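You operate a simulated robot arm through the tools that you are given. There is no shell and no other tool.

The job below is to be done with a simulated robot arm. You get a single attempt, and the scene is never put back.

JOB
Swab the blue-band lens clean, seat it in the mount and lock the ring.
Fine: the green swab goes back on its rest; the other lenses stay. What is to be rubbed or washed off counts as gone when no trace of it is left.

Only the result counts: the job must be done as asked and must still hold three seconds after the hand-in. Knocking over, shifting, dropping, spilling or breaking anything else fails it.

ROBOT AND FRAMES
A 7-joint arm with a fingered hand, fixed in place. Base frame: the origin is at the foot of the arm, x ahead of it, y to its left, z up. Readings come in m, rad, newtons and seconds.
With the tool pointing down near the work surface it reaches from about 0.6 to 0.82 m from the base axis. Its first joint turns from -2.601 to 2.601 rad. Payload 3.5 kg.
The tool frame sits at the grasp point between the pads (the TCP): z along the fingers, y along the line on which they close. The tips reach 0.03 m beyond it. The gripper opens to 0.104 m. The gripper's body begins 0.035 m behind the TCP. The gripper is a hand of 4 fingers: y runs from the thumb to the fingers, the wrist lies at [-0.015, -0.11, -0.186] in the tool frame.
Orientation is that of the tool frame in the base frame, as [roll, pitch, yaw] about the fixed x, y, z axes, in that order (R = Rz(yaw) Ry(pitch) Rx(roll)). With the fingers straight down and the wrist toward the robot, the tool's x, y and z point along [0, 1, 0], [1, 0, 0] and [0, 0, -1] of the base frame.

CONTROLS
- The arm moves only by the tool nudge_tool. Its argument "plan" is one flat list of numbers, 6 for each row, row after row: the shift along the tool's x, y, z in m, then the turn, a rotation vector about the tool's x, y, z in rad. In form: [dx, dy, dz, ax, ay, az, dx, dy, dz, ax, ay, az, ...]. A call has 1 to 20 rows; each row shifts and turns the commanded pose from where the row before left it, along the tool's axes as they then stand. A row lasts 0.2 s, in which the tool goes at most 0.05 m and 0.15 rad; a call with a longer step from one row to the next is refused whole. A pose out of reach is approached as far as the arm can. The call stops where the force on the tool passes 40 N (or 10 N more than at its start, if that is more) or the arm is blocked; 0.2 s more then pass. In this call time passes only in rows, and 0.2 s behind the last. It gives the time, the measured TCP pose, the force on the tool (base axes), the opening and the grip force at its end, in the units of the frame above (readings bear some noise), with the torque about the TCP (base axes, N m) and any sound that the robot's microphone picked up.
- Cameras (640 x 400 px; columns grow to the right, rows downward): "scene" is fixed at [0.3999, -0.6479, 1.4947]; the picture's right is [0.97, 0.25, 0.00], its down [0.09, -0.36, -0.93] and it looks along [-0.23, 0.90, -0.37] (base axes); focal length 310 px, centre (320, 200). "wrist" rides on the gripper at [0.061, -0.092, -0.13] in the tool frame; the picture's right is [-0.81, 0.28, -0.52], its down [-0.53, -0.71, 0.46] and it looks along [-0.24, 0.64, 0.72] (tool axes); focal length 275 px, centre (320, 200). There is no depth. A picture from a camera that has moved, and an enlarged one, comes with that camera's place and axes in the base frame and with its lens.
- camera(camera): a new picture of that camera. No time passes.
- move_column(by): slides the trunk up (or, below 0, down) by that many m; the arm rides with it, the base frame stays. It gives what a move gives, with no picture.
- curl_fingers(index, middle, ring, thumb_bend, thumb_turn): sets how far each is bent, from 0 (flat) to 1 (curled in); at 0.3 the hand is open as for a grip, at 0.7 the pads meet at the TCP. One left out holds its place. A second passes; each finger stops where it meets its share of the squeeze, and holds until it gets a number again. It is the only way to open and close the hand. It gives what a move gives, with no picture; readings hold the bend of each and the force on the fingers (four entries, about 0 where the hand has none), thumb and palm. thumb_turn goes from beside the hand (0) to across from the fingers (1), as for a grip.
- inspect(camera, box): a new picture of the part [left, top, right, bottom] of that camera's present view, enlarged. No time passes.
- sign_off(): hands the job in; it is judged then, once.

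Places have to be worked out from the pictures, the camera data and where the tool is seen. Open the gripper and draw the arm clear of the work before you hand the job in, unless the task says otherwise.

The tools are called after "Request:" as name(argument=value, ...) on one line, values as JSON. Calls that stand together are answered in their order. nudge_tool: Moves the arm, as the interface text tells. Its arguments: {"type":"object","properties":{"plan":{"type":"array","items":{"type":"number"}}},"required":["plan"]} The other tools are called the same way: move_column (by) slides the trunk up or down; curl_fingers (index, middle, ring, thumb_bend, thumb_turn) moves the fingers one by one; camera (camera) takes a picture; inspect (camera, box) takes an enlarged picture of a part of a camera's view; sign_off () hands the job in.

At the start:

```text
clock: 0.0
ee_pos: [0.1543, 0.6363, 1.2062]
tcp_rot: [3.14, 0.001, 1.572]
force: [-0.1, 0.0, 0.2]
moment: [0.0, -0.02, 0.02]
finger_gap: 0.1037
grasp_force: 0.0
shape: jaw
bend: [0.3, 0.3, 0.3, 0.3, 0.98]
finger forces: [0.1, 0.0, 0.0, 0.1, 0.0, 0.1]
trunk travel left (down, up): [-0.525, 0.185]
```

scene: 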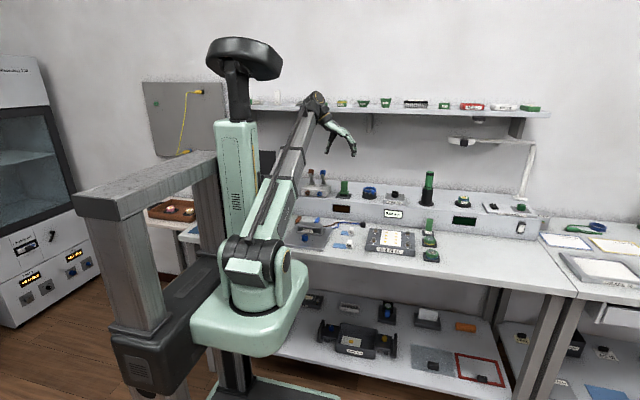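
wrist: 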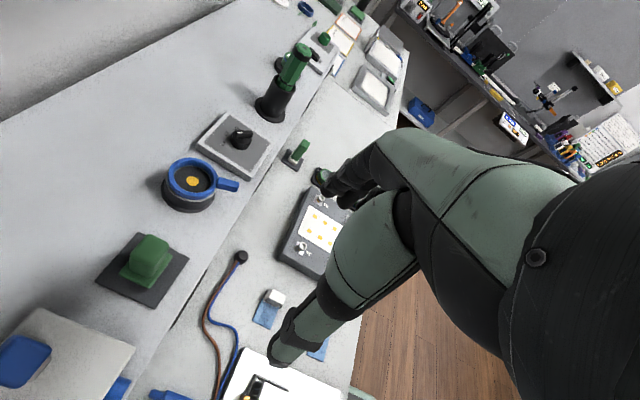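

I begin by looking at the bench in enlarged views, to find the lenses, mount, ring and the green swab.

Request:
inspect(camera="scene", box=[280, 160, 440, 260])

Request:
inspect(camera="scene", box=[400, 150, 560, 250])

Request:
inspect(camera="scene", box=[290, 270, 530, 400])

Request:
inspect(camera="wrist", box=[80, 20, 400, 220])

Request:
inspect(camera="wrist", box=[0, 200, 360, 400])

```text
4.00 times, centred on (360, 210) of scene
camera zoom: at [0.3999, -0.6479, 1.4947], right [0.97, 0.25, 0.0], down [0.09, -0.36, -0.93], along [-0.23, 0.9, -0.37], focal length 1240 px, centre (160, 160)
```

zoom: 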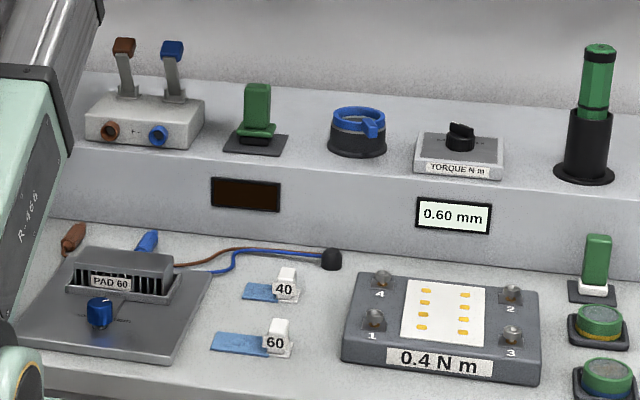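

```text
4.00 times, centred on (480, 200) of scene
camera zoom: at [0.3999, -0.6479, 1.4947], right [0.97, 0.25, 0.0], down [0.09, -0.36, -0.93], along [-0.23, 0.9, -0.37], focal length 1240 px, centre (-320, 200)
```

zoom: 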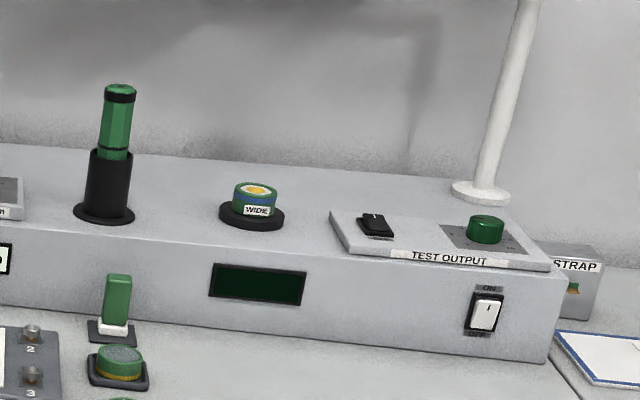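

```text
2.67 times, centred on (410, 335) of scene
camera zoom: at [0.3999, -0.6479, 1.4947], right [0.97, 0.25, 0.0], down [0.09, -0.36, -0.93], along [-0.23, 0.9, -0.37], focal length 827 px, centre (80, -160)
```

zoom: 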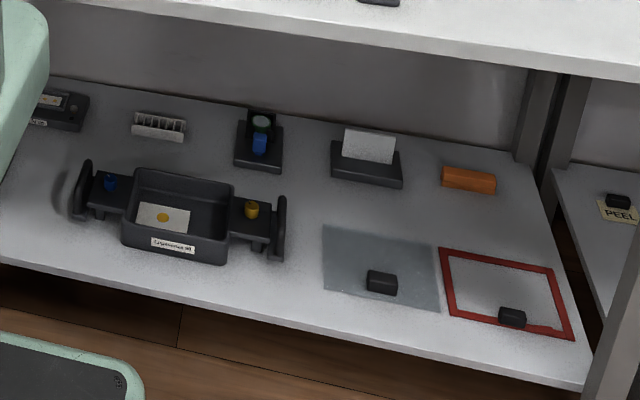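

```text
2.00 times, centred on (240, 120) of wrist
camera zoom: at [0.0646, 0.6962, 1.3372], right [0.28, -0.81, 0.52], down [-0.71, -0.53, -0.46], along [0.64, -0.24, -0.72], focal length 551 px, centre (480, 360)
```

zoom: 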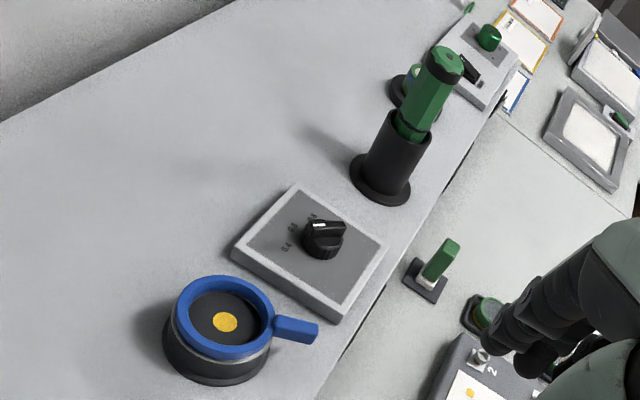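

```text
1.78 times, centred on (180, 300) of wrist
camera zoom: at [0.0646, 0.6962, 1.3372], right [0.28, -0.81, 0.52], down [-0.71, -0.53, -0.46], along [0.64, -0.24, -0.72], focal length 489 px, centre (569, 22)
```

zoom: 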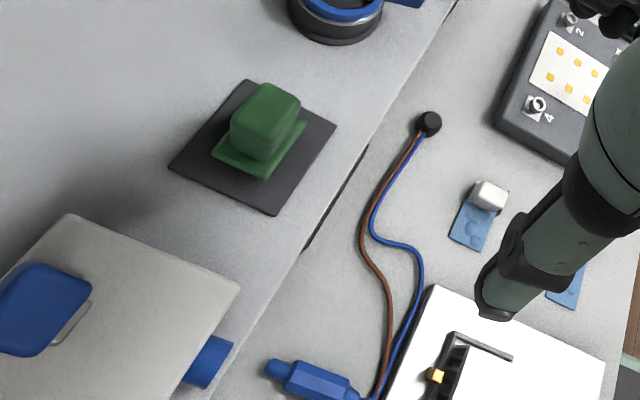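

Candidates appear: the mount with the blue lever ring, the WIDE lens with a blue band, two other lenses at the front, and small green handles. I zoom closer to tell them apart.

Request:
inspect(camera="scene", box=[415, 210, 455, 270])

Request:
inspect(camera="scene", box=[445, 185, 493, 215])

Request:
inspect(camera="scene", box=[330, 170, 410, 220])

Request:
inspect(camera="scene", box=[320, 80, 560, 160])

Request:
inspect(camera="wrist", box=[250, 0, 420, 120])

Request:
inspect(camera="scene", box=[520, 200, 640, 400])

```text
6.67 times, centred on (435, 240) of scene
camera zoom: at [0.3999, -0.6479, 1.4947], right [0.97, 0.25, 0.0], down [0.09, -0.36, -0.93], along [-0.23, 0.9, -0.37], focal length 2067 px, centre (-447, -67)
```

zoom: 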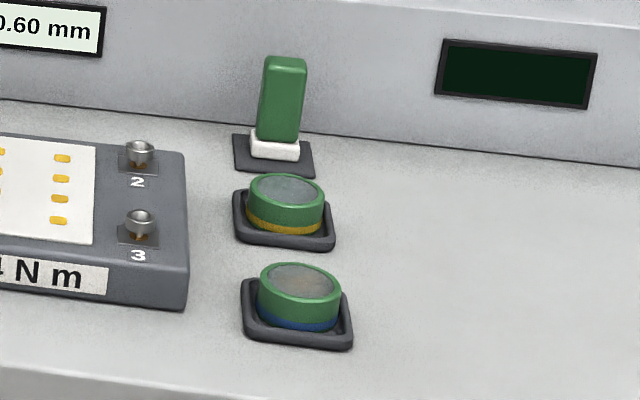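

```text
13.33 times, centred on (469, 200) of scene
camera zoom: at [0.3999, -0.6479, 1.4947], right [0.97, 0.25, 0.0], down [0.09, -0.36, -0.93], along [-0.23, 0.9, -0.37], focal length 4134 px, centre (-1667, 200)
```

zoom: 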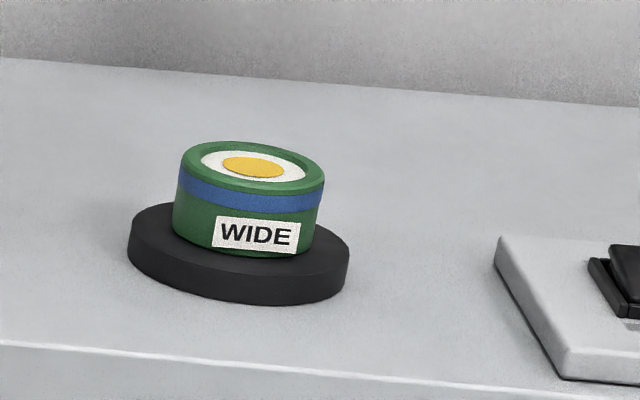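

```text
8.00 times, centred on (370, 195) of scene
camera zoom: at [0.3999, -0.6479, 1.4947], right [0.97, 0.25, 0.0], down [0.09, -0.36, -0.93], along [-0.23, 0.9, -0.37], focal length 2480 px, centre (-80, 240)
```

zoom: 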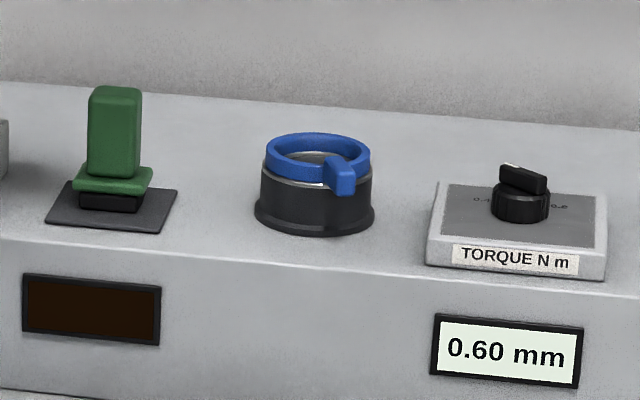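

```text
2.67 times, centred on (440, 120) of scene
camera zoom: at [0.3999, -0.6479, 1.4947], right [0.97, 0.25, 0.0], down [0.09, -0.36, -0.93], along [-0.23, 0.9, -0.37], focal length 827 px, centre (0, 413)
```

zoom: 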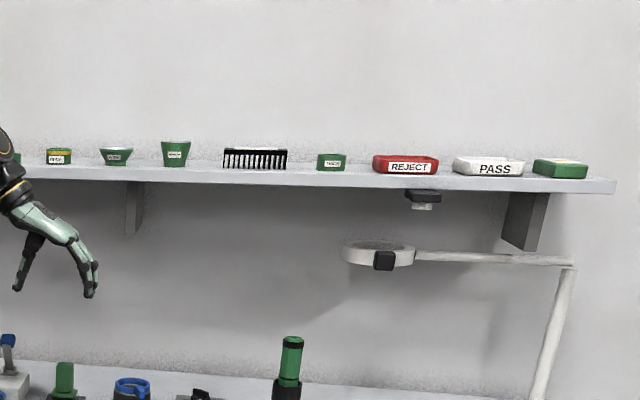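

```text
3.33 times, centred on (335, 60) of wrist
camera zoom: at [0.0646, 0.6962, 1.3372], right [0.28, -0.81, 0.52], down [-0.71, -0.53, -0.46], along [0.64, -0.24, -0.72], focal length 918 px, centre (270, 667)
```

zoom: 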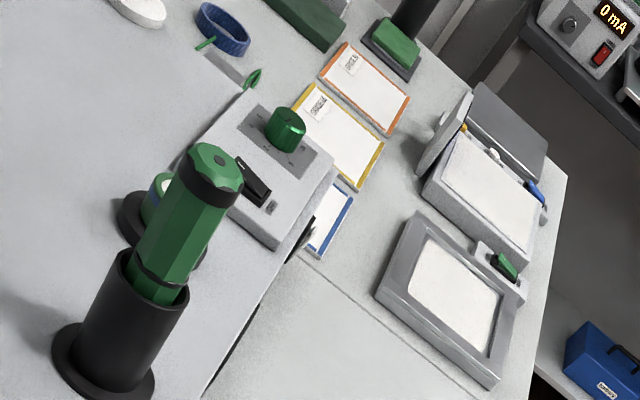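

```text
2.00 times, centred on (580, 300) of scene
camera zoom: at [0.3999, -0.6479, 1.4947], right [0.97, 0.25, 0.0], down [0.09, -0.36, -0.93], along [-0.23, 0.9, -0.37], focal length 620 px, centre (-200, 0)
```

zoom: 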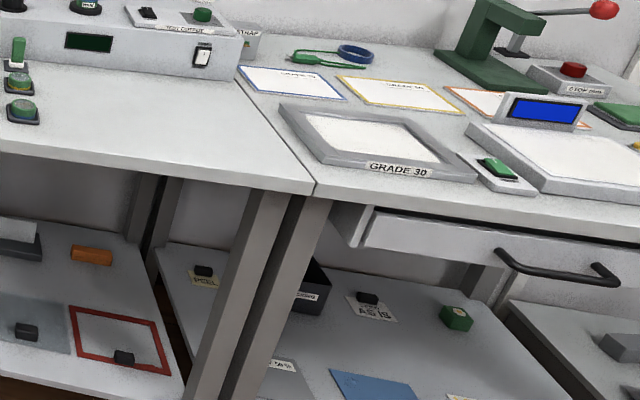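

The dirty lens at the front (smudged glass, blue band, near x≈0.56, y≈0.47) is the target. The white-footed green handle behind the amber-band lens is the swab on its rest, and the black mount with the blue lever ring stands on the upper step near (0.285, 0.765, 0.98). I move the hand over the front bench and turn it outward for a closer look.

Request:
nudge_tool(plan=[-0.024, 0.0375, 0.005, 0, 0, 0, -0.024, 0.0375, 0.005, 0, 0, 0, -0.024, 0.0375, 0.005, 0, 0, 0, -0.024, 0.0375, 0.005, 0, 0, 0, -0.024, 0.0375, 0.005, 0, 0, 0, -0.024, 0.0375, 0.005, 0, 0, 0, -0.024, 0.0375, 0.005, 0, 0, 0, -0.024, 0.0375, 0.005, 0, 0, 0, 0, 0, 0, 0, 0, -0.15, 0, 0, 0, 0, 0, -0.15, 0, 0, 0, 0, 0, -0.15, 0, 0, 0, 0, 0, -0.15, 0, 0, 0, 0, 0, -0.15])

Request:
camera(camera="wrist")

Request:
camera(camera="scene")

```text
clock: 2.8
ee_pos: [0.4563, 0.4428, 1.1659]
tcp_rot: [-3.141, -0.001, 2.324]
force: [-0.2, 0.3, 0.5]
moment: [-0.01, 0.0, 0.0]
finger_gap: 0.1039
grasp_force: 0.1
shape: jaw
bend: [0.3, 0.3, 0.3, 0.3, 0.98]
finger forces: [0.1, 0.0, 0.0, 0.0, 0.0, 0.1]
trunk travel left (down, up): [-0.525, 0.185]
```

```text
taken
camera wrist: at [0.348, 0.4249, 1.297], right [0.75, -0.4, 0.52], down [-0.16, -0.88, -0.46], along [0.64, 0.26, -0.72], focal length 275 px, centre (320, 200)
```

wrist: 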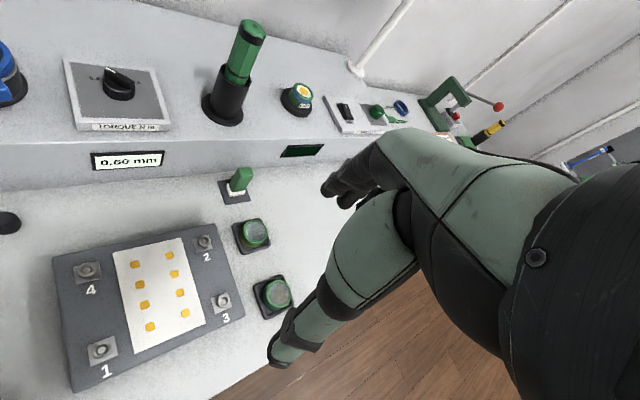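

```text
taken
```

scene: 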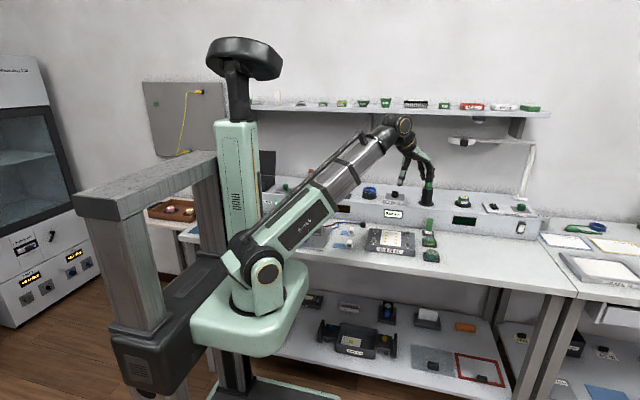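

I see the blue-band lens, the amber lens, and the swab in a row from this side. I zoom in on them to measure.

Request:
inspect(camera="wrist", box=[200, 150, 328, 230])

Request:
inspect(camera="wrist", box=[210, 250, 338, 330])

Request:
inspect(camera="wrist", box=[0, 30, 192, 150])

Request:
inspect(camera="scene", box=[350, 100, 510, 200])

```text
5.00 times, centred on (264, 190) of wrist
camera zoom: at [0.348, 0.4249, 1.297], right [0.75, -0.4, 0.52], down [-0.16, -0.88, -0.46], along [0.64, 0.26, -0.72], focal length 1376 px, centre (600, 250)
```

zoom: 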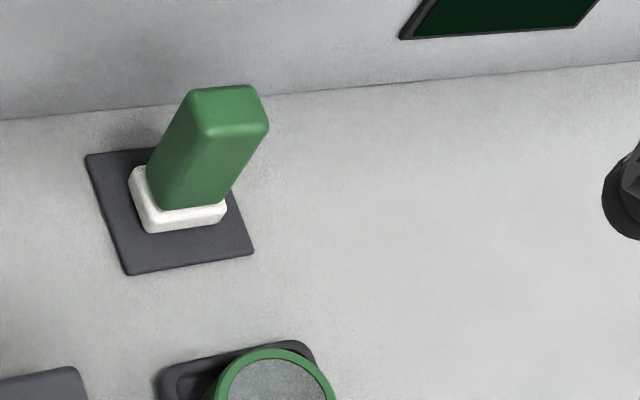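

```text
5.00 times, centred on (274, 290) of wrist
camera zoom: at [0.348, 0.4249, 1.297], right [0.75, -0.4, 0.52], down [-0.16, -0.88, -0.46], along [0.64, 0.26, -0.72], focal length 1376 px, centre (550, -250)
```

zoom: 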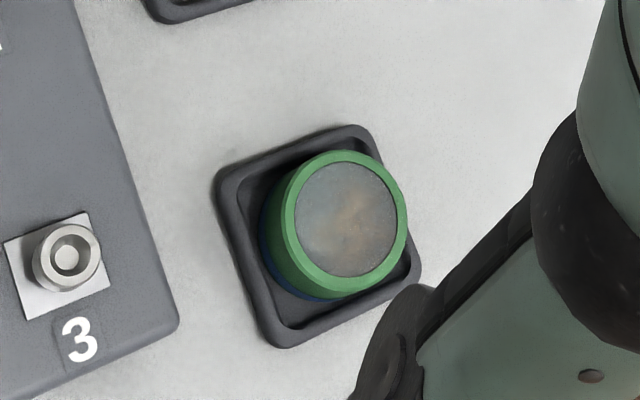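

```text
3.33 times, centred on (96, 90) of wrist
camera zoom: at [0.348, 0.4249, 1.297], right [0.75, -0.4, 0.52], down [-0.16, -0.88, -0.46], along [0.64, 0.26, -0.72], focal length 918 px, centre (1067, 567)
```

zoom: 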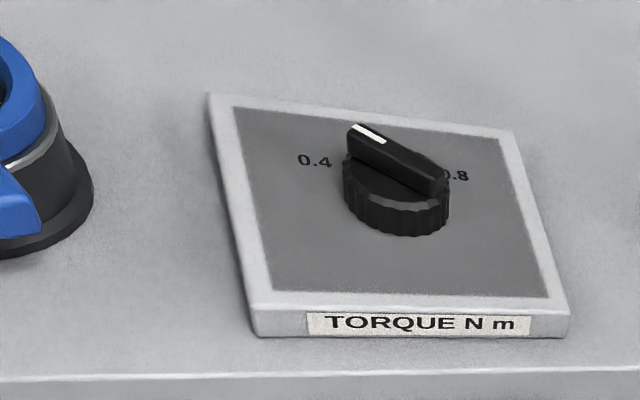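

```text
4.00 times, centred on (430, 150) of scene
camera zoom: at [0.3999, -0.6479, 1.4947], right [0.97, 0.25, 0.0], down [0.09, -0.36, -0.93], along [-0.23, 0.9, -0.37], focal length 1240 px, centre (-120, 400)
```

zoom: 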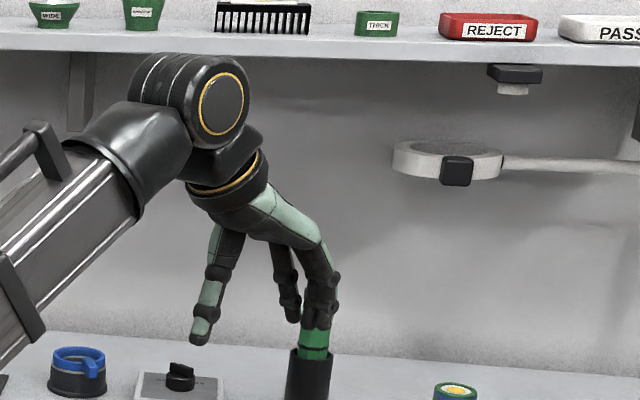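

Triangulation puts the lens top centre near (0.557, 0.434, 0.881) and the swab's top near (0.558, 0.636, 0.923), with its handle faces aligned to base x/y. I square the hand so it closes along base x and test the reach above the swab.

Request:
nudge_tool(plan=[0, 0, 0, 0, 0, 0.15, 0, 0, 0, 0, 0, 0.15, 0, 0, 0, 0, 0, 0.15, 0, 0, 0, 0, 0, 0.15, 0, 0, 0, 0, 0, 0.153, 0.026, 0.0167, 0.02, 0, 0, 0, 0.026, 0.0167, 0.02, 0, 0, 0, 0.026, 0.0167, 0.02, 0, 0, 0, 0.026, 0.0167, 0.02, 0, 0, 0, 0.026, 0.0167, 0.02, 0, 0, 0, 0.026, 0.0167, 0.02, 0, 0, 0])

```text
refused: row 5 steps farther than a row can; nothing moved
```

The 0.153 step was over the limit; I resend it within 0.15.

Request:
nudge_tool(plan=[0, 0, 0, 0, 0, 0.126, 0, 0, 0, 0, 0, 0.126, 0, 0, 0, 0, 0, 0.126, 0, 0, 0, 0, 0, 0.125, 0, 0, 0, 0, 0, 0.125, 0, 0, 0, 0, 0, 0.125, 0.026, 0.0167, 0.02, 0, 0, 0, 0.026, 0.0167, 0.02, 0, 0, 0, 0.026, 0.0167, 0.02, 0, 0, 0, 0.026, 0.0167, 0.02, 0, 0, 0, 0.026, 0.0167, 0.02, 0, 0, 0, 0.026, 0.0167, 0.02, 0, 0, 0])

Request:
camera(camera="wrist")

Request:
camera(camera="scene")

```text
clock: 5.4
ee_pos: [0.5554, 0.5992, 1.0443]
tcp_rot: [3.141, 0.001, 1.569]
force: [-1.2, 0.8, 0.1]
moment: [0.01, 0.01, 0.0]
finger_gap: 0.1038
grasp_force: 0.1
shape: jaw
bend: [0.3, 0.3, 0.3, 0.3, 0.98]
finger forces: [0.1, 0.0, 0.0, 0.0, 0.0, 0.0]
trunk travel left (down, up): [-0.525, 0.185]
```

```text
taken
camera wrist: at [0.4656, 0.6607, 1.176], right [0.27, -0.81, 0.52], down [-0.71, -0.53, -0.45], along [0.64, -0.25, -0.72], focal length 275 px, centre (320, 200)
```

wrist: 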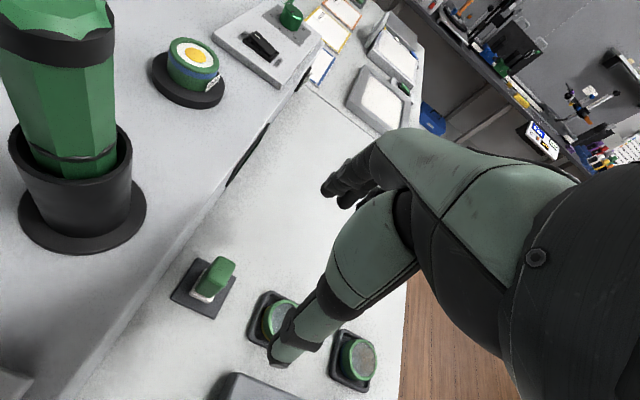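

```text
taken
```

scene: 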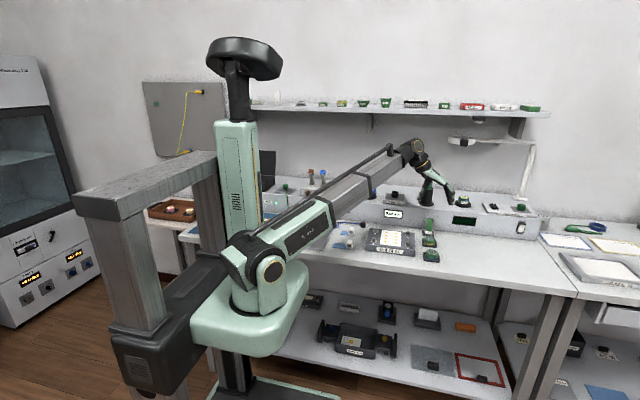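

The pose was reached there (radius 0.817), so the swab should be graspable. I zoom in on the swab from here to measure its place precisely.

Request:
inspect(camera="wrist", box=[150, 235, 278, 315])

Request:
inspect(camera="wrist", box=[240, 280, 400, 400])

Request:
inspect(camera="scene", box=[390, 130, 486, 190])

Request:
inspect(camera="scene", box=[400, 205, 464, 265])

```text
5.00 times, centred on (214, 275) of wrist
camera zoom: at [0.4656, 0.6607, 1.176], right [0.27, -0.81, 0.52], down [-0.71, -0.53, -0.45], along [0.64, -0.25, -0.72], focal length 1376 px, centre (850, -175)
```

zoom: 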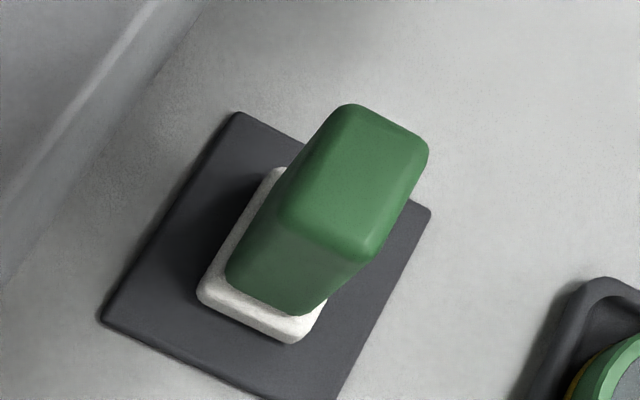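

```text
3.33 times, centred on (320, 340) of wrist
camera zoom: at [0.4656, 0.6607, 1.176], right [0.27, -0.81, 0.52], down [-0.71, -0.53, -0.45], along [0.64, -0.25, -0.72], focal length 918 px, centre (320, -267)
```

zoom: 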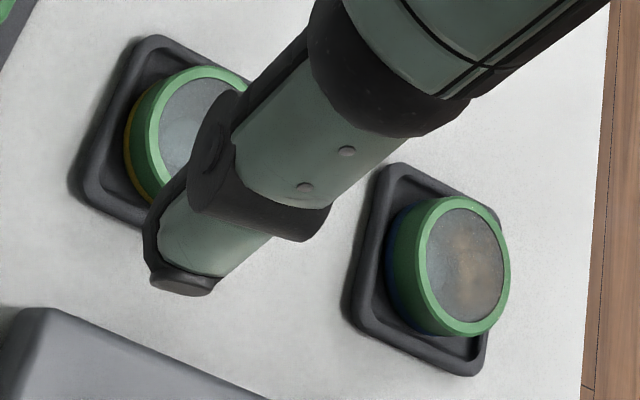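

```text
6.67 times, centred on (438, 160) of scene
camera zoom: at [0.3999, -0.6479, 1.4947], right [0.97, 0.25, 0.0], down [0.09, -0.36, -0.93], along [-0.23, 0.9, -0.37], focal length 2067 px, centre (-467, 467)
```

zoom: 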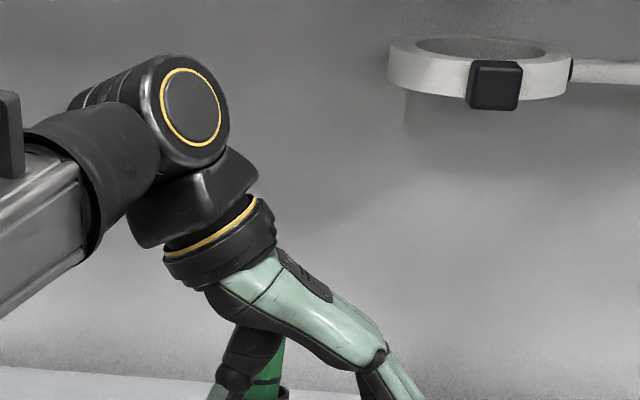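

```text
6.67 times, centred on (432, 235) of scene
camera zoom: at [0.3999, -0.6479, 1.4947], right [0.97, 0.25, 0.0], down [0.09, -0.36, -0.93], along [-0.23, 0.9, -0.37], focal length 2067 px, centre (-427, -33)
```

zoom: 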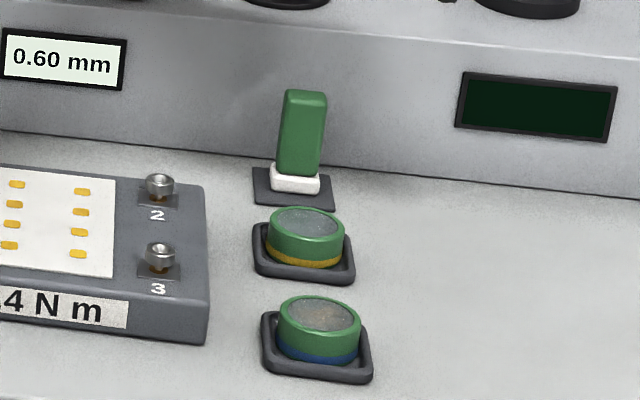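

Combining both wrist views, the swab stands upright at about (0.556, 0.637) with its top near z 0.917 and its foot 29×22 mm, aligned with base x/y. To learn how the fingers lie in the hand, I half-close them in free air and look.

Request:
curl_fingers(index=0.6, middle=0.6, ring=0.6, thumb_bend=0.6, thumb_turn=1.0)

Request:
inspect(camera="wrist", box=[220, 120, 460, 400])

Request:
inspect(camera="scene", box=[400, 160, 496, 220])

```text
clock: 6.4
ee_pos: [0.5546, 0.5983, 1.0451]
tcp_rot: [-3.141, 0.0, 1.569]
force: [0.5, -0.2, -0.7]
moment: [0.0, 0.0, 0.01]
finger_gap: 0.0264
grasp_force: 0.0
shape: fingers
bend: [0.6, 0.6, 0.6, 0.6, 1.0]
finger forces: [0.1, 0.1, 0.0, 0.0, 0.1, 0.0]
trunk travel left (down, up): [-0.525, 0.185]
```

```text
1.43 times, centred on (340, 260) of wrist
camera zoom: at [0.4652, 0.6601, 1.1766], right [0.27, -0.81, 0.52], down [-0.71, -0.53, -0.46], along [0.64, -0.25, -0.72], focal length 393 px, centre (291, 114)
```

zoom: 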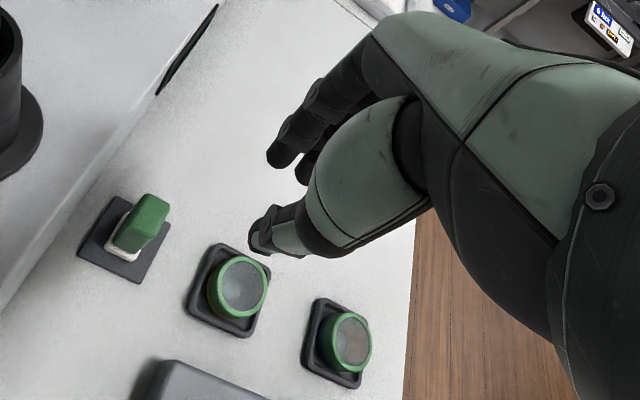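

```text
6.67 times, centred on (448, 190) of scene
camera zoom: at [0.3999, -0.6479, 1.4947], right [0.97, 0.25, 0.0], down [0.09, -0.36, -0.93], along [-0.23, 0.9, -0.37], focal length 2067 px, centre (-533, 267)
```

zoom: 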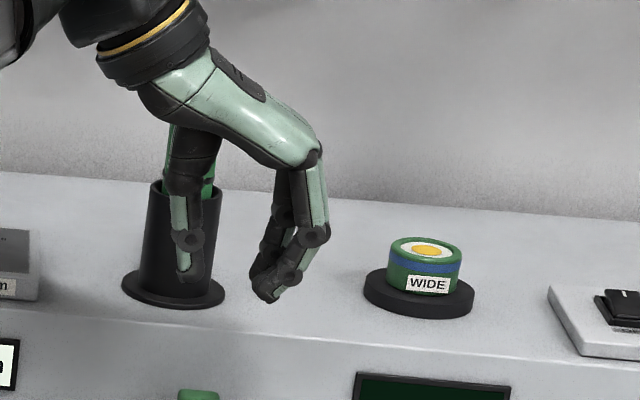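

At 0.6 bend the gap reads 26 mm. I zoom closely on the fingertips to see how they line up with the thumb.

Request:
inspect(camera="wrist", box=[280, 170, 408, 250])

Request:
inspect(camera="scene", box=[416, 175, 464, 215])

```text
5.00 times, centred on (344, 210) of wrist
camera zoom: at [0.4652, 0.6601, 1.1766], right [0.27, -0.81, 0.52], down [-0.71, -0.53, -0.46], along [0.64, -0.25, -0.72], focal length 1376 px, centre (200, 150)
```

zoom: 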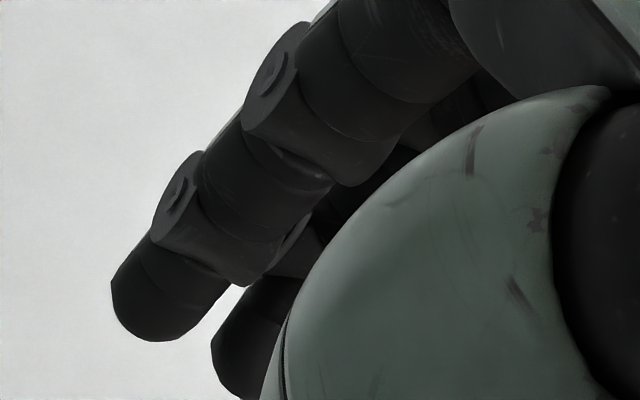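

```text
10.00 times, centred on (440, 195) of scene
camera zoom: at [0.3999, -0.6479, 1.4947], right [0.97, 0.25, 0.0], down [0.09, -0.36, -0.93], along [-0.23, 0.9, -0.37], focal length 3100 px, centre (-880, 250)
```

zoom: 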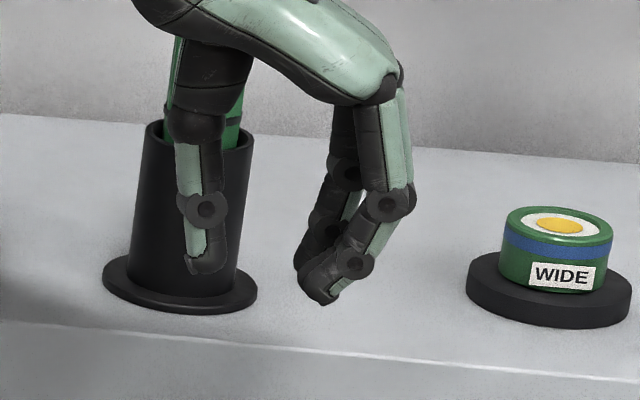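

The index and middle fingers flank tool x≈−0.004 opposite the thumb, with the ring finger off to tool −x. I reopen the hand and move straight above the swab at TCP (0.556, 0.640, ~1.0) to check the alignment.

Request:
curl_fingers(index=0.3, middle=0.3, ring=0.3, thumb_bend=0.3, thumb_turn=1.0)

Request:
nudge_tool(plan=[0.0205, -0.001, 0.02, 0, 0, 0, 0.0205, -0.001, 0.02, 0, 0, 0, 0, 0, 0, 0, 0, 0])

Request:
camera(camera="wrist")

Request:
camera(camera="scene")

```text
clock: 7.4
ee_pos: [0.5564, 0.5978, 1.0452]
tcp_rot: [-3.14, -0.001, 1.569]
force: [-0.4, -0.4, -0.1]
moment: [0.02, 0.0, 0.0]
finger_gap: 0.1028
grasp_force: 0.0
shape: fingers
bend: [0.3, 0.3, 0.3, 0.3, 0.98]
finger forces: [0.0, 0.0, 0.0, 0.0, 0.0, 0.0]
trunk travel left (down, up): [-0.525, 0.185]
```

```text
clock: 8.2
ee_pos: [0.5538, 0.64, 1.0062]
tcp_rot: [3.14, -0.001, 1.567]
force: [0.0, -0.5, -0.6]
moment: [0.0, 0.0, -0.01]
finger_gap: 0.1029
grasp_force: 0.0
shape: fingers
bend: [0.3, 0.3, 0.3, 0.3, 0.98]
finger forces: [0.1, 0.1, 0.1, 0.1, 0.1, 0.0]
trunk travel left (down, up): [-0.525, 0.185]
```

```text
taken
camera wrist: at [0.4633, 0.7016, 1.1371], right [0.27, -0.81, 0.52], down [-0.71, -0.53, -0.46], along [0.64, -0.25, -0.72], focal length 275 px, centre (320, 200)
```

wrist: 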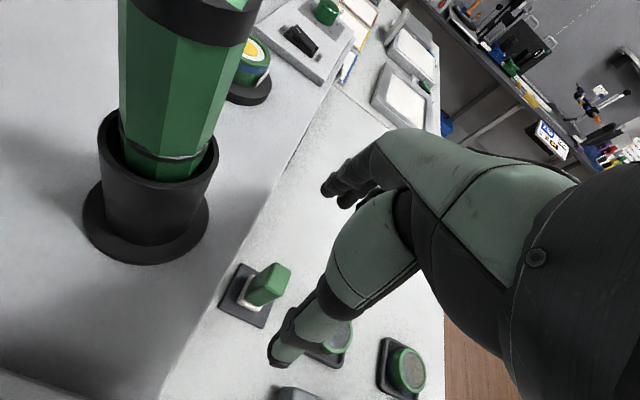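

```text
taken
```

scene: 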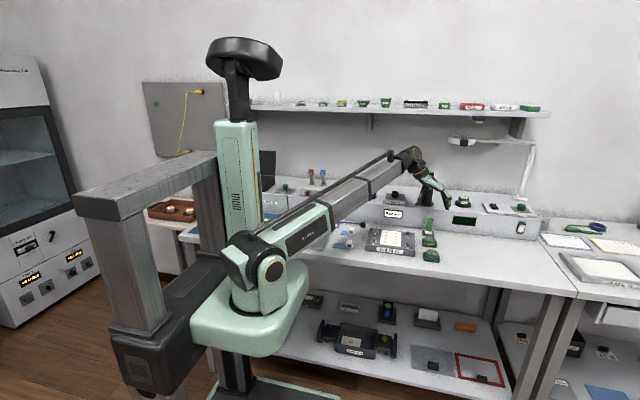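

I zoom in on the swab from here for a refined fix.

Request:
inspect(camera="wrist", box=[200, 250, 328, 330])

```text
5.00 times, centred on (264, 290) of wrist
camera zoom: at [0.4633, 0.7016, 1.1371], right [0.27, -0.81, 0.52], down [-0.71, -0.53, -0.46], along [0.64, -0.25, -0.72], focal length 1376 px, centre (600, -250)
```

zoom: 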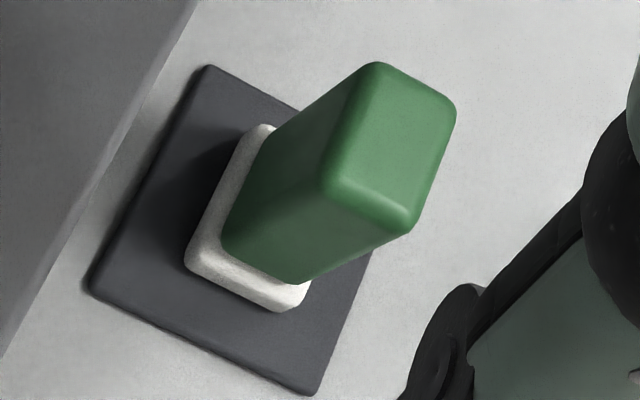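

The swab axis is at (0.5556, 0.636), well aligned with the fingers' midline (TCP ≈ (0.555, 0.640, 1.007)). I lower straight down to TCP z ≈ 0.90.

Request:
nudge_tool(plan=[0, 0, 0.0214, 0, 0, 0, 0, 0, 0.0214, 0, 0, 0, 0, 0, 0.0214, 0, 0, 0, 0, 0, 0.0214, 0, 0, 0, 0, 0, 0.0204, 0, 0, 0, 0, 0, 0, 0, 0, 0])

Request:
camera(camera="wrist")

Request:
inspect(camera="scene", box=[390, 180, 486, 240])

```text
clock: 9.6
ee_pos: [0.5549, 0.6385, 0.8984]
tcp_rot: [3.141, 0.002, 1.567]
force: [-0.7, 0.2, 0.4]
moment: [0.01, 0.02, 0.04]
finger_gap: 0.103
grasp_force: 0.0
shape: fingers
bend: [0.3, 0.3, 0.3, 0.3, 0.98]
finger forces: [0.1, 0.0, 0.1, 0.1, 0.0, 0.0]
trunk travel left (down, up): [-0.525, 0.185]
```

```text
taken
camera wrist: at [0.4639, 0.7014, 1.0308], right [0.27, -0.81, 0.52], down [-0.71, -0.53, -0.46], along [0.64, -0.25, -0.72], focal length 275 px, centre (320, 200)
```

wrist: 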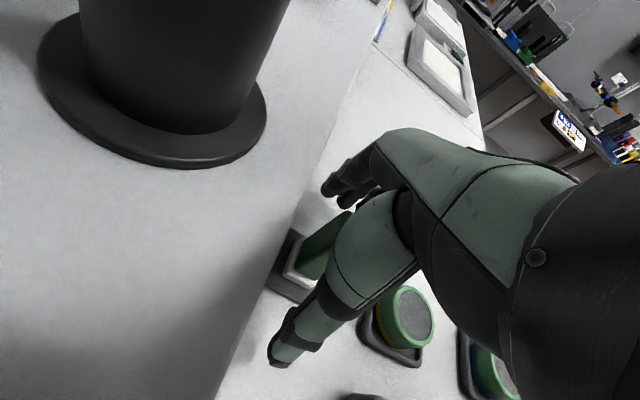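

```text
6.67 times, centred on (438, 210) of scene
camera zoom: at [0.3999, -0.6479, 1.4947], right [0.97, 0.25, 0.0], down [0.09, -0.36, -0.93], along [-0.23, 0.9, -0.37], focal length 2067 px, centre (-467, 133)
```

zoom: 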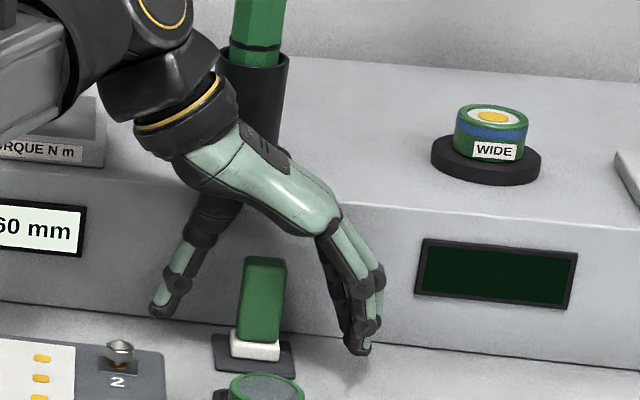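

The swab sits between thumb and fingers with clearance all round. I close in stages, first almost to contact.

Request:
curl_fingers(index=0.57, middle=0.57, ring=0.5, thumb_bend=0.57)

Request:
curl_fingers(index=0.75, middle=0.75, thumb_bend=0.75)

Request:
inspect(camera="scene", box=[390, 180, 486, 240])

Request:
camera(camera="wrist")

```text
clock: 10.6
ee_pos: [0.5537, 0.64, 0.9005]
tcp_rot: [-3.141, 0.001, 1.569]
force: [-0.5, 0.4, 0.1]
moment: [0.03, -0.02, 0.02]
finger_gap: 0.0369
grasp_force: 0.1
shape: fingers
bend: [0.56, 0.56, 0.5, 0.56, 1.0]
finger forces: [0.0, 0.0, 0.0, 0.0, 0.1, 0.1]
trunk travel left (down, up): [-0.525, 0.185]
```

```text
clock: 11.6
ee_pos: [0.5547, 0.6394, 0.8995]
tcp_rot: [3.141, -0.001, 1.568]
force: [-1.2, 0.5, 1.2]
moment: [0.01, 0.01, -0.02]
finger_gap: 0.0217
grasp_force: 15.2
shape: fingers
bend: [0.63, 0.65, 0.5, 0.61, 1.0]
finger forces: [7.7, 7.2, 0.0, 0.0, 15.0, 0.1]
trunk travel left (down, up): [-0.525, 0.185]
```

```text
6.67 times, centred on (438, 210) of scene
camera zoom: at [0.3999, -0.6479, 1.4947], right [0.97, 0.25, 0.0], down [0.09, -0.36, -0.93], along [-0.23, 0.9, -0.37], focal length 2067 px, centre (-467, 133)
```

zoom: 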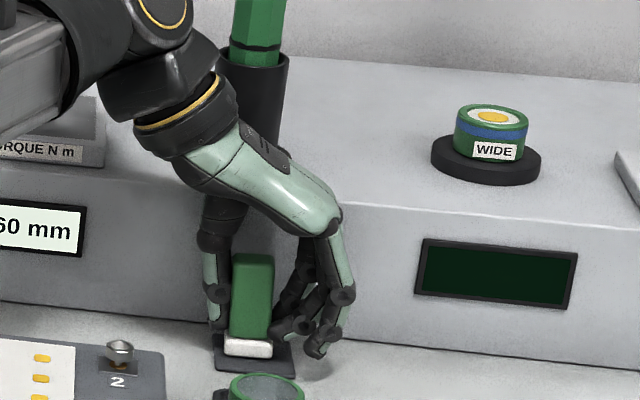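

```text
taken
camera wrist: at [0.4639, 0.7014, 1.0309], right [0.27, -0.81, 0.52], down [-0.71, -0.53, -0.46], along [0.64, -0.25, -0.72], focal length 275 px, centre (320, 200)
```

wrist: 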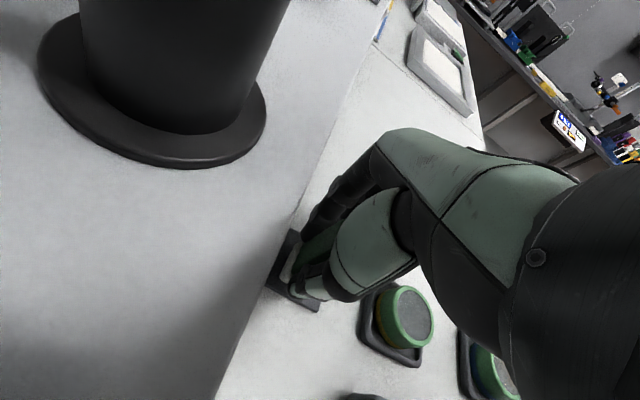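

Grip is 15 N with two fingers against the thumb. I lift the swab 10 cm straight up and check that it hangs upright.

Request:
nudge_tool(plan=[0, 0, -0.01, 0, 0, 0, 0, 0, -0.02, 0, 0, 0, 0, 0, -0.025, 0, 0, 0, 0, 0, -0.025, 0, 0, 0, 0, 0, -0.02, 0, 0, 0, 0, 0, 0, 0, 0, 0])

Request:
inspect(camera="scene", box=[390, 160, 486, 220])

Request:
inspect(camera="wrist", box=[230, 180, 390, 320])

```text
clock: 13.0
ee_pos: [0.5546, 0.6385, 1.0005]
tcp_rot: [-3.141, 0.0, 1.571]
force: [-0.4, 0.0, 0.0]
moment: [0.0, 0.0, 0.0]
finger_gap: 0.0213
grasp_force: 15.2
shape: fingers
bend: [0.63, 0.65, 0.5, 0.61, 1.0]
finger forces: [7.8, 7.3, 0.1, 0.0, 15.1, 0.0]
trunk travel left (down, up): [-0.525, 0.185]
```

```text
6.67 times, centred on (438, 190) of scene
camera zoom: at [0.3999, -0.6479, 1.4947], right [0.97, 0.25, 0.0], down [0.09, -0.36, -0.93], along [-0.23, 0.9, -0.37], focal length 2067 px, centre (-467, 267)
```

zoom: 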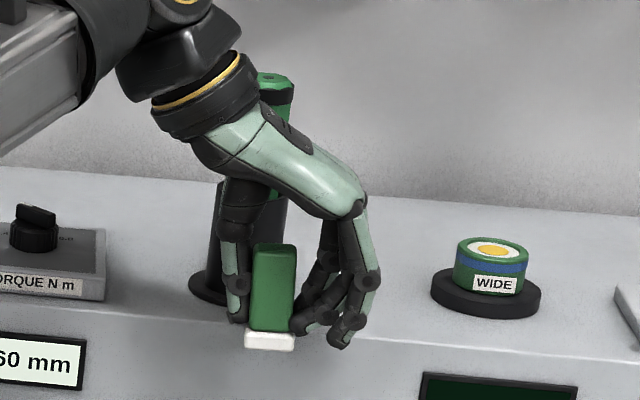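

```text
2.86 times, centred on (310, 250) of wrist
camera zoom: at [0.4641, 0.7007, 1.1313], right [0.27, -0.81, 0.52], down [-0.71, -0.53, -0.46], along [0.64, -0.25, -0.72], focal length 786 px, centre (349, 57)
```

zoom: 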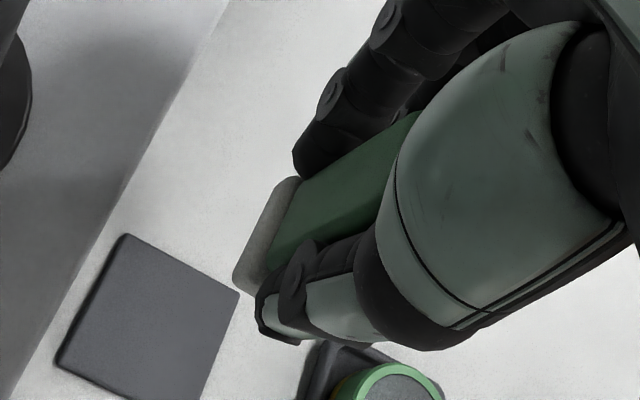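

The swab is held upright, its foot about 42 mm below the TCP. I carry it at this height over the blue-band lens (top centre ≈ (0.555, 0.434, 0.880)).

Request:
nudge_tool(plan=[-0.03375, 0.0008, 0, 0, 0, 0, -0.03375, 0.0008, 0, 0, 0, 0, -0.03375, 0.0008, 0, 0, 0, 0, -0.03375, 0.0008, 0, 0, 0, 0, -0.03375, 0.0008, 0, 0, 0, 0, -0.03375, 0.0008, 0, 0, 0, 0, 0, 0, 0.02, 0, 0, 0, 0, 0, 0, 0, 0, 0])

Request:
camera(camera="wrist")

Request:
inspect(camera="scene", box=[384, 200, 480, 260])

```text
clock: 14.8
ee_pos: [0.559, 0.4359, 0.9796]
tcp_rot: [-3.141, 0.0, 1.568]
force: [-0.8, -0.5, 0.4]
moment: [-0.01, 0.0, 0.01]
finger_gap: 0.021
grasp_force: 14.9
shape: fingers
bend: [0.63, 0.65, 0.5, 0.61, 1.0]
finger forces: [7.7, 7.3, 0.0, 0.0, 15.0, 0.1]
trunk travel left (down, up): [-0.525, 0.185]
```

```text
taken
camera wrist: at [0.4683, 0.4982, 1.1108], right [0.27, -0.81, 0.52], down [-0.71, -0.53, -0.46], along [0.64, -0.25, -0.72], focal length 275 px, centre (320, 200)
```

wrist: 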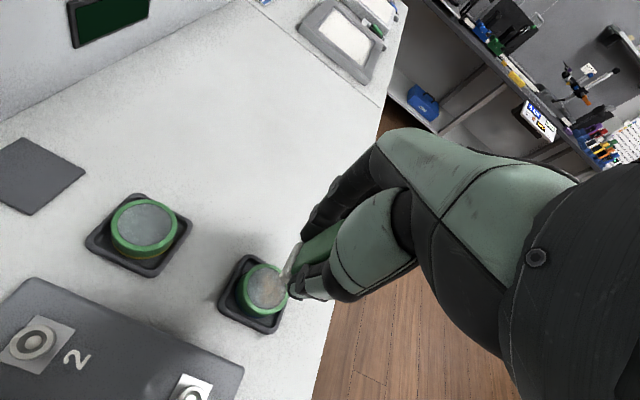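

```text
6.67 times, centred on (432, 230) of scene
camera zoom: at [0.3999, -0.6479, 1.4947], right [0.97, 0.25, 0.0], down [0.09, -0.36, -0.93], along [-0.23, 0.9, -0.37], focal length 2067 px, centre (-427, 0)
```

zoom: 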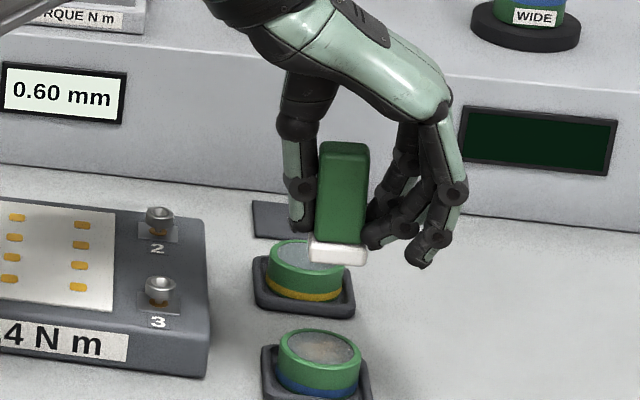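

I zoom in on the lens and the swab foot together to refine the alignment.

Request:
inspect(camera="wrist", box=[200, 230, 344, 330])

```text
4.00 times, centred on (272, 280) of wrist
camera zoom: at [0.4683, 0.4982, 1.1108], right [0.27, -0.81, 0.52], down [-0.71, -0.53, -0.46], along [0.64, -0.25, -0.72], focal length 1101 px, centre (512, -120)
```

zoom: 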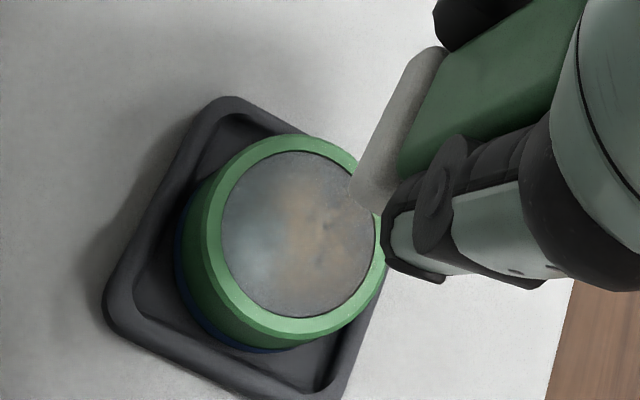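

The glass (≈36 mm across) shows a brown and grey smudge; foot and lens centres agree to about 3 mm. I correct that and lower to just above the glass.

Request:
nudge_tool(plan=[0, -0.003, 0.017, 0, 0, 0, 0, 0, 0.017, 0, 0, 0, 0, 0, 0.013, 0, 0, 0, 0, 0, 0, 0, 0, 0])

Request:
inspect(camera="scene", box=[390, 210, 470, 260])

Request:
inspect(camera="wrist", box=[220, 210, 348, 290])

```text
clock: 15.8
ee_pos: [0.5546, 0.436, 0.9339]
tcp_rot: [-3.141, 0.0, 1.572]
force: [-0.3, -0.2, -0.4]
moment: [0.04, -0.01, 0.0]
finger_gap: 0.0215
grasp_force: 14.9
shape: fingers
bend: [0.63, 0.65, 0.5, 0.61, 1.0]
finger forces: [7.7, 7.3, 0.0, 0.0, 15.1, 0.0]
trunk travel left (down, up): [-0.525, 0.185]
```

```text
8.00 times, centred on (430, 235) of scene
camera zoom: at [0.3999, -0.6479, 1.4947], right [0.97, 0.25, 0.0], down [0.09, -0.36, -0.93], along [-0.23, 0.9, -0.37], focal length 2480 px, centre (-560, -80)
```

zoom: 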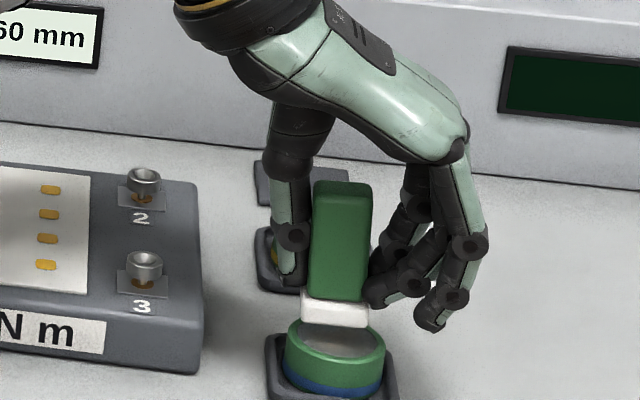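

```text
5.00 times, centred on (284, 250) of wrist
camera zoom: at [0.4647, 0.4986, 1.0636], right [0.27, -0.81, 0.52], down [-0.71, -0.53, -0.46], along [0.64, -0.25, -0.72], focal length 1376 px, centre (500, -50)
```

zoom: 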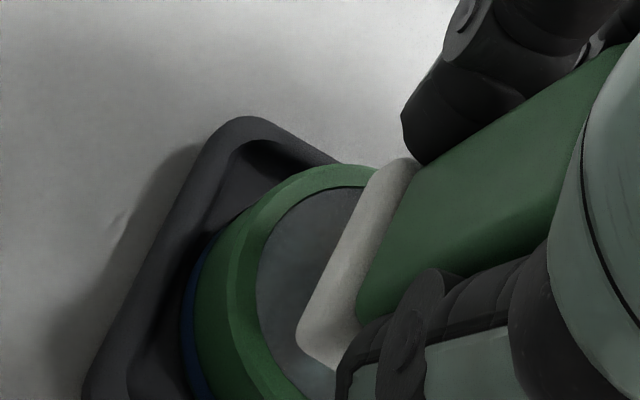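

The foot is centred over the lens about 1 cm up. I creep down until contact registers.

Request:
nudge_tool(plan=[0, 0, 0.004, 0, 0, 0, 0, 0, 0.003, 0, 0, 0, 0, 0, 0.002, 0, 0, 0, 0, 0, 0, 0, 0, 0])

Request:
nudge_tool(plan=[0, 0, 0.0015, 0, 0, 0, 0, 0, 0, 0, 0, 0])

Request:
nudge_tool(plan=[0, 0, 0.0015, 0, 0, 0, 0, 0, 0, 0, 0, 0])

Request:
inspect(camera="wrist", box=[220, 210, 348, 290])

```text
clock: 16.8
ee_pos: [0.5558, 0.4376, 0.9226]
tcp_rot: [-3.141, 0.0, 1.569]
force: [0.1, 0.0, -0.6]
moment: [-0.04, 0.05, 0.03]
finger_gap: 0.0211
grasp_force: 15.6
shape: fingers
bend: [0.63, 0.65, 0.5, 0.61, 1.0]
finger forces: [7.7, 7.2, 0.0, 0.0, 15.1, 0.0]
trunk travel left (down, up): [-0.525, 0.185]
```

```text
clock: 17.4
ee_pos: [0.5554, 0.4369, 0.923]
tcp_rot: [-3.141, 0.0, 1.57]
force: [1.1, 0.8, 0.1]
moment: [0.0, 0.02, 0.05]
finger_gap: 0.0213
grasp_force: 14.7
shape: fingers
bend: [0.63, 0.65, 0.5, 0.61, 1.0]
finger forces: [7.8, 7.3, 0.0, 0.0, 15.1, 0.1]
trunk travel left (down, up): [-0.525, 0.185]
```

```text
clock: 18.0
ee_pos: [0.5558, 0.4361, 0.9215]
tcp_rot: [-3.141, 0.0, 1.57]
force: [1.3, 0.8, 4.2]
moment: [0.03, 0.06, -0.04]
finger_gap: 0.0212
grasp_force: 15.0
shape: fingers
bend: [0.63, 0.65, 0.5, 0.61, 1.0]
finger forces: [8.0, 7.6, 0.0, 0.1, 15.0, 0.0]
trunk travel left (down, up): [-0.525, 0.185]
```

```text
5.00 times, centred on (284, 250) of wrist
camera zoom: at [0.4649, 0.4985, 1.0525], right [0.27, -0.81, 0.52], down [-0.71, -0.53, -0.46], along [0.64, -0.25, -0.72], focal length 1376 px, centre (500, -50)
```

zoom: 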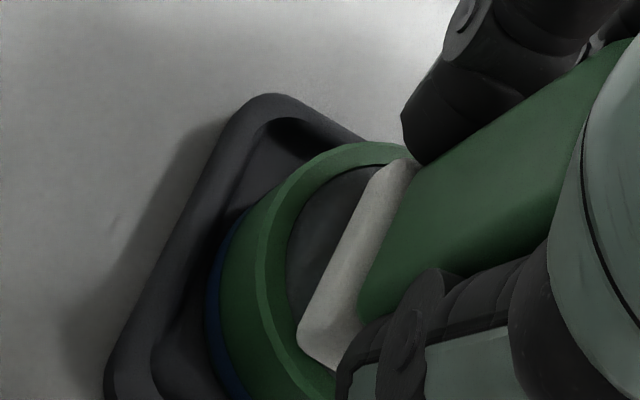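

Contact at 4 N. I start rubbing gently in a small rectangular pattern, watching the force.

Request:
nudge_tool(plan=[0.004, 0, 0, 0, 0, 0, 0, 0.004, 0, 0, 0, 0, -0.004, 0, 0, 0, 0, 0, -0.004, 0, 0, 0, 0, 0, 0, -0.004, 0, 0, 0, 0, 0, -0.004, 0, 0, 0, 0, 0.004, 0, 0, 0, 0, 0, 0.004, 0, 0, 0, 0, 0, 0, 0.004, 0, 0, 0, 0, -0.004, 0, 0, 0, 0, 0, 0, 0, 0, 0, 0, 0])

Request:
inspect(camera="wrist", box=[220, 210, 348, 290])

```text
clock: 20.4
ee_pos: [0.5543, 0.4366, 0.9206]
tcp_rot: [3.141, 0.0, 1.571]
force: [-0.4, 2.1, 3.4]
moment: [0.04, 0.1, -0.03]
finger_gap: 0.0215
grasp_force: 15.2
shape: fingers
bend: [0.71, 0.65, 0.5, 0.62, 1.0]
finger forces: [8.0, 6.9, 0.1, 0.1, 14.8, 0.0]
trunk travel left (down, up): [-0.525, 0.185]
```

```text
5.00 times, centred on (284, 250) of wrist
camera zoom: at [0.4648, 0.4986, 1.052], right [0.27, -0.81, 0.52], down [-0.71, -0.53, -0.46], along [0.64, -0.25, -0.72], focal length 1376 px, centre (500, -50)
```

zoom: 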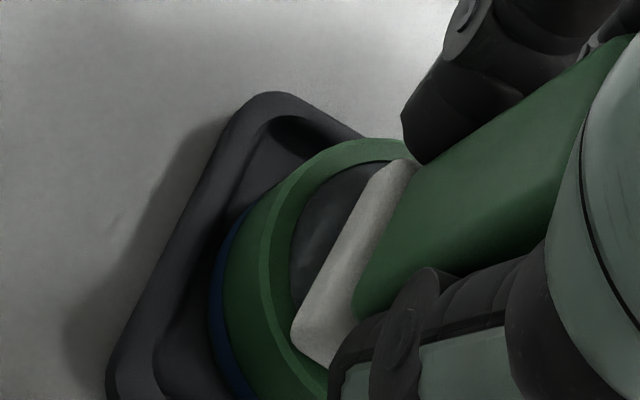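

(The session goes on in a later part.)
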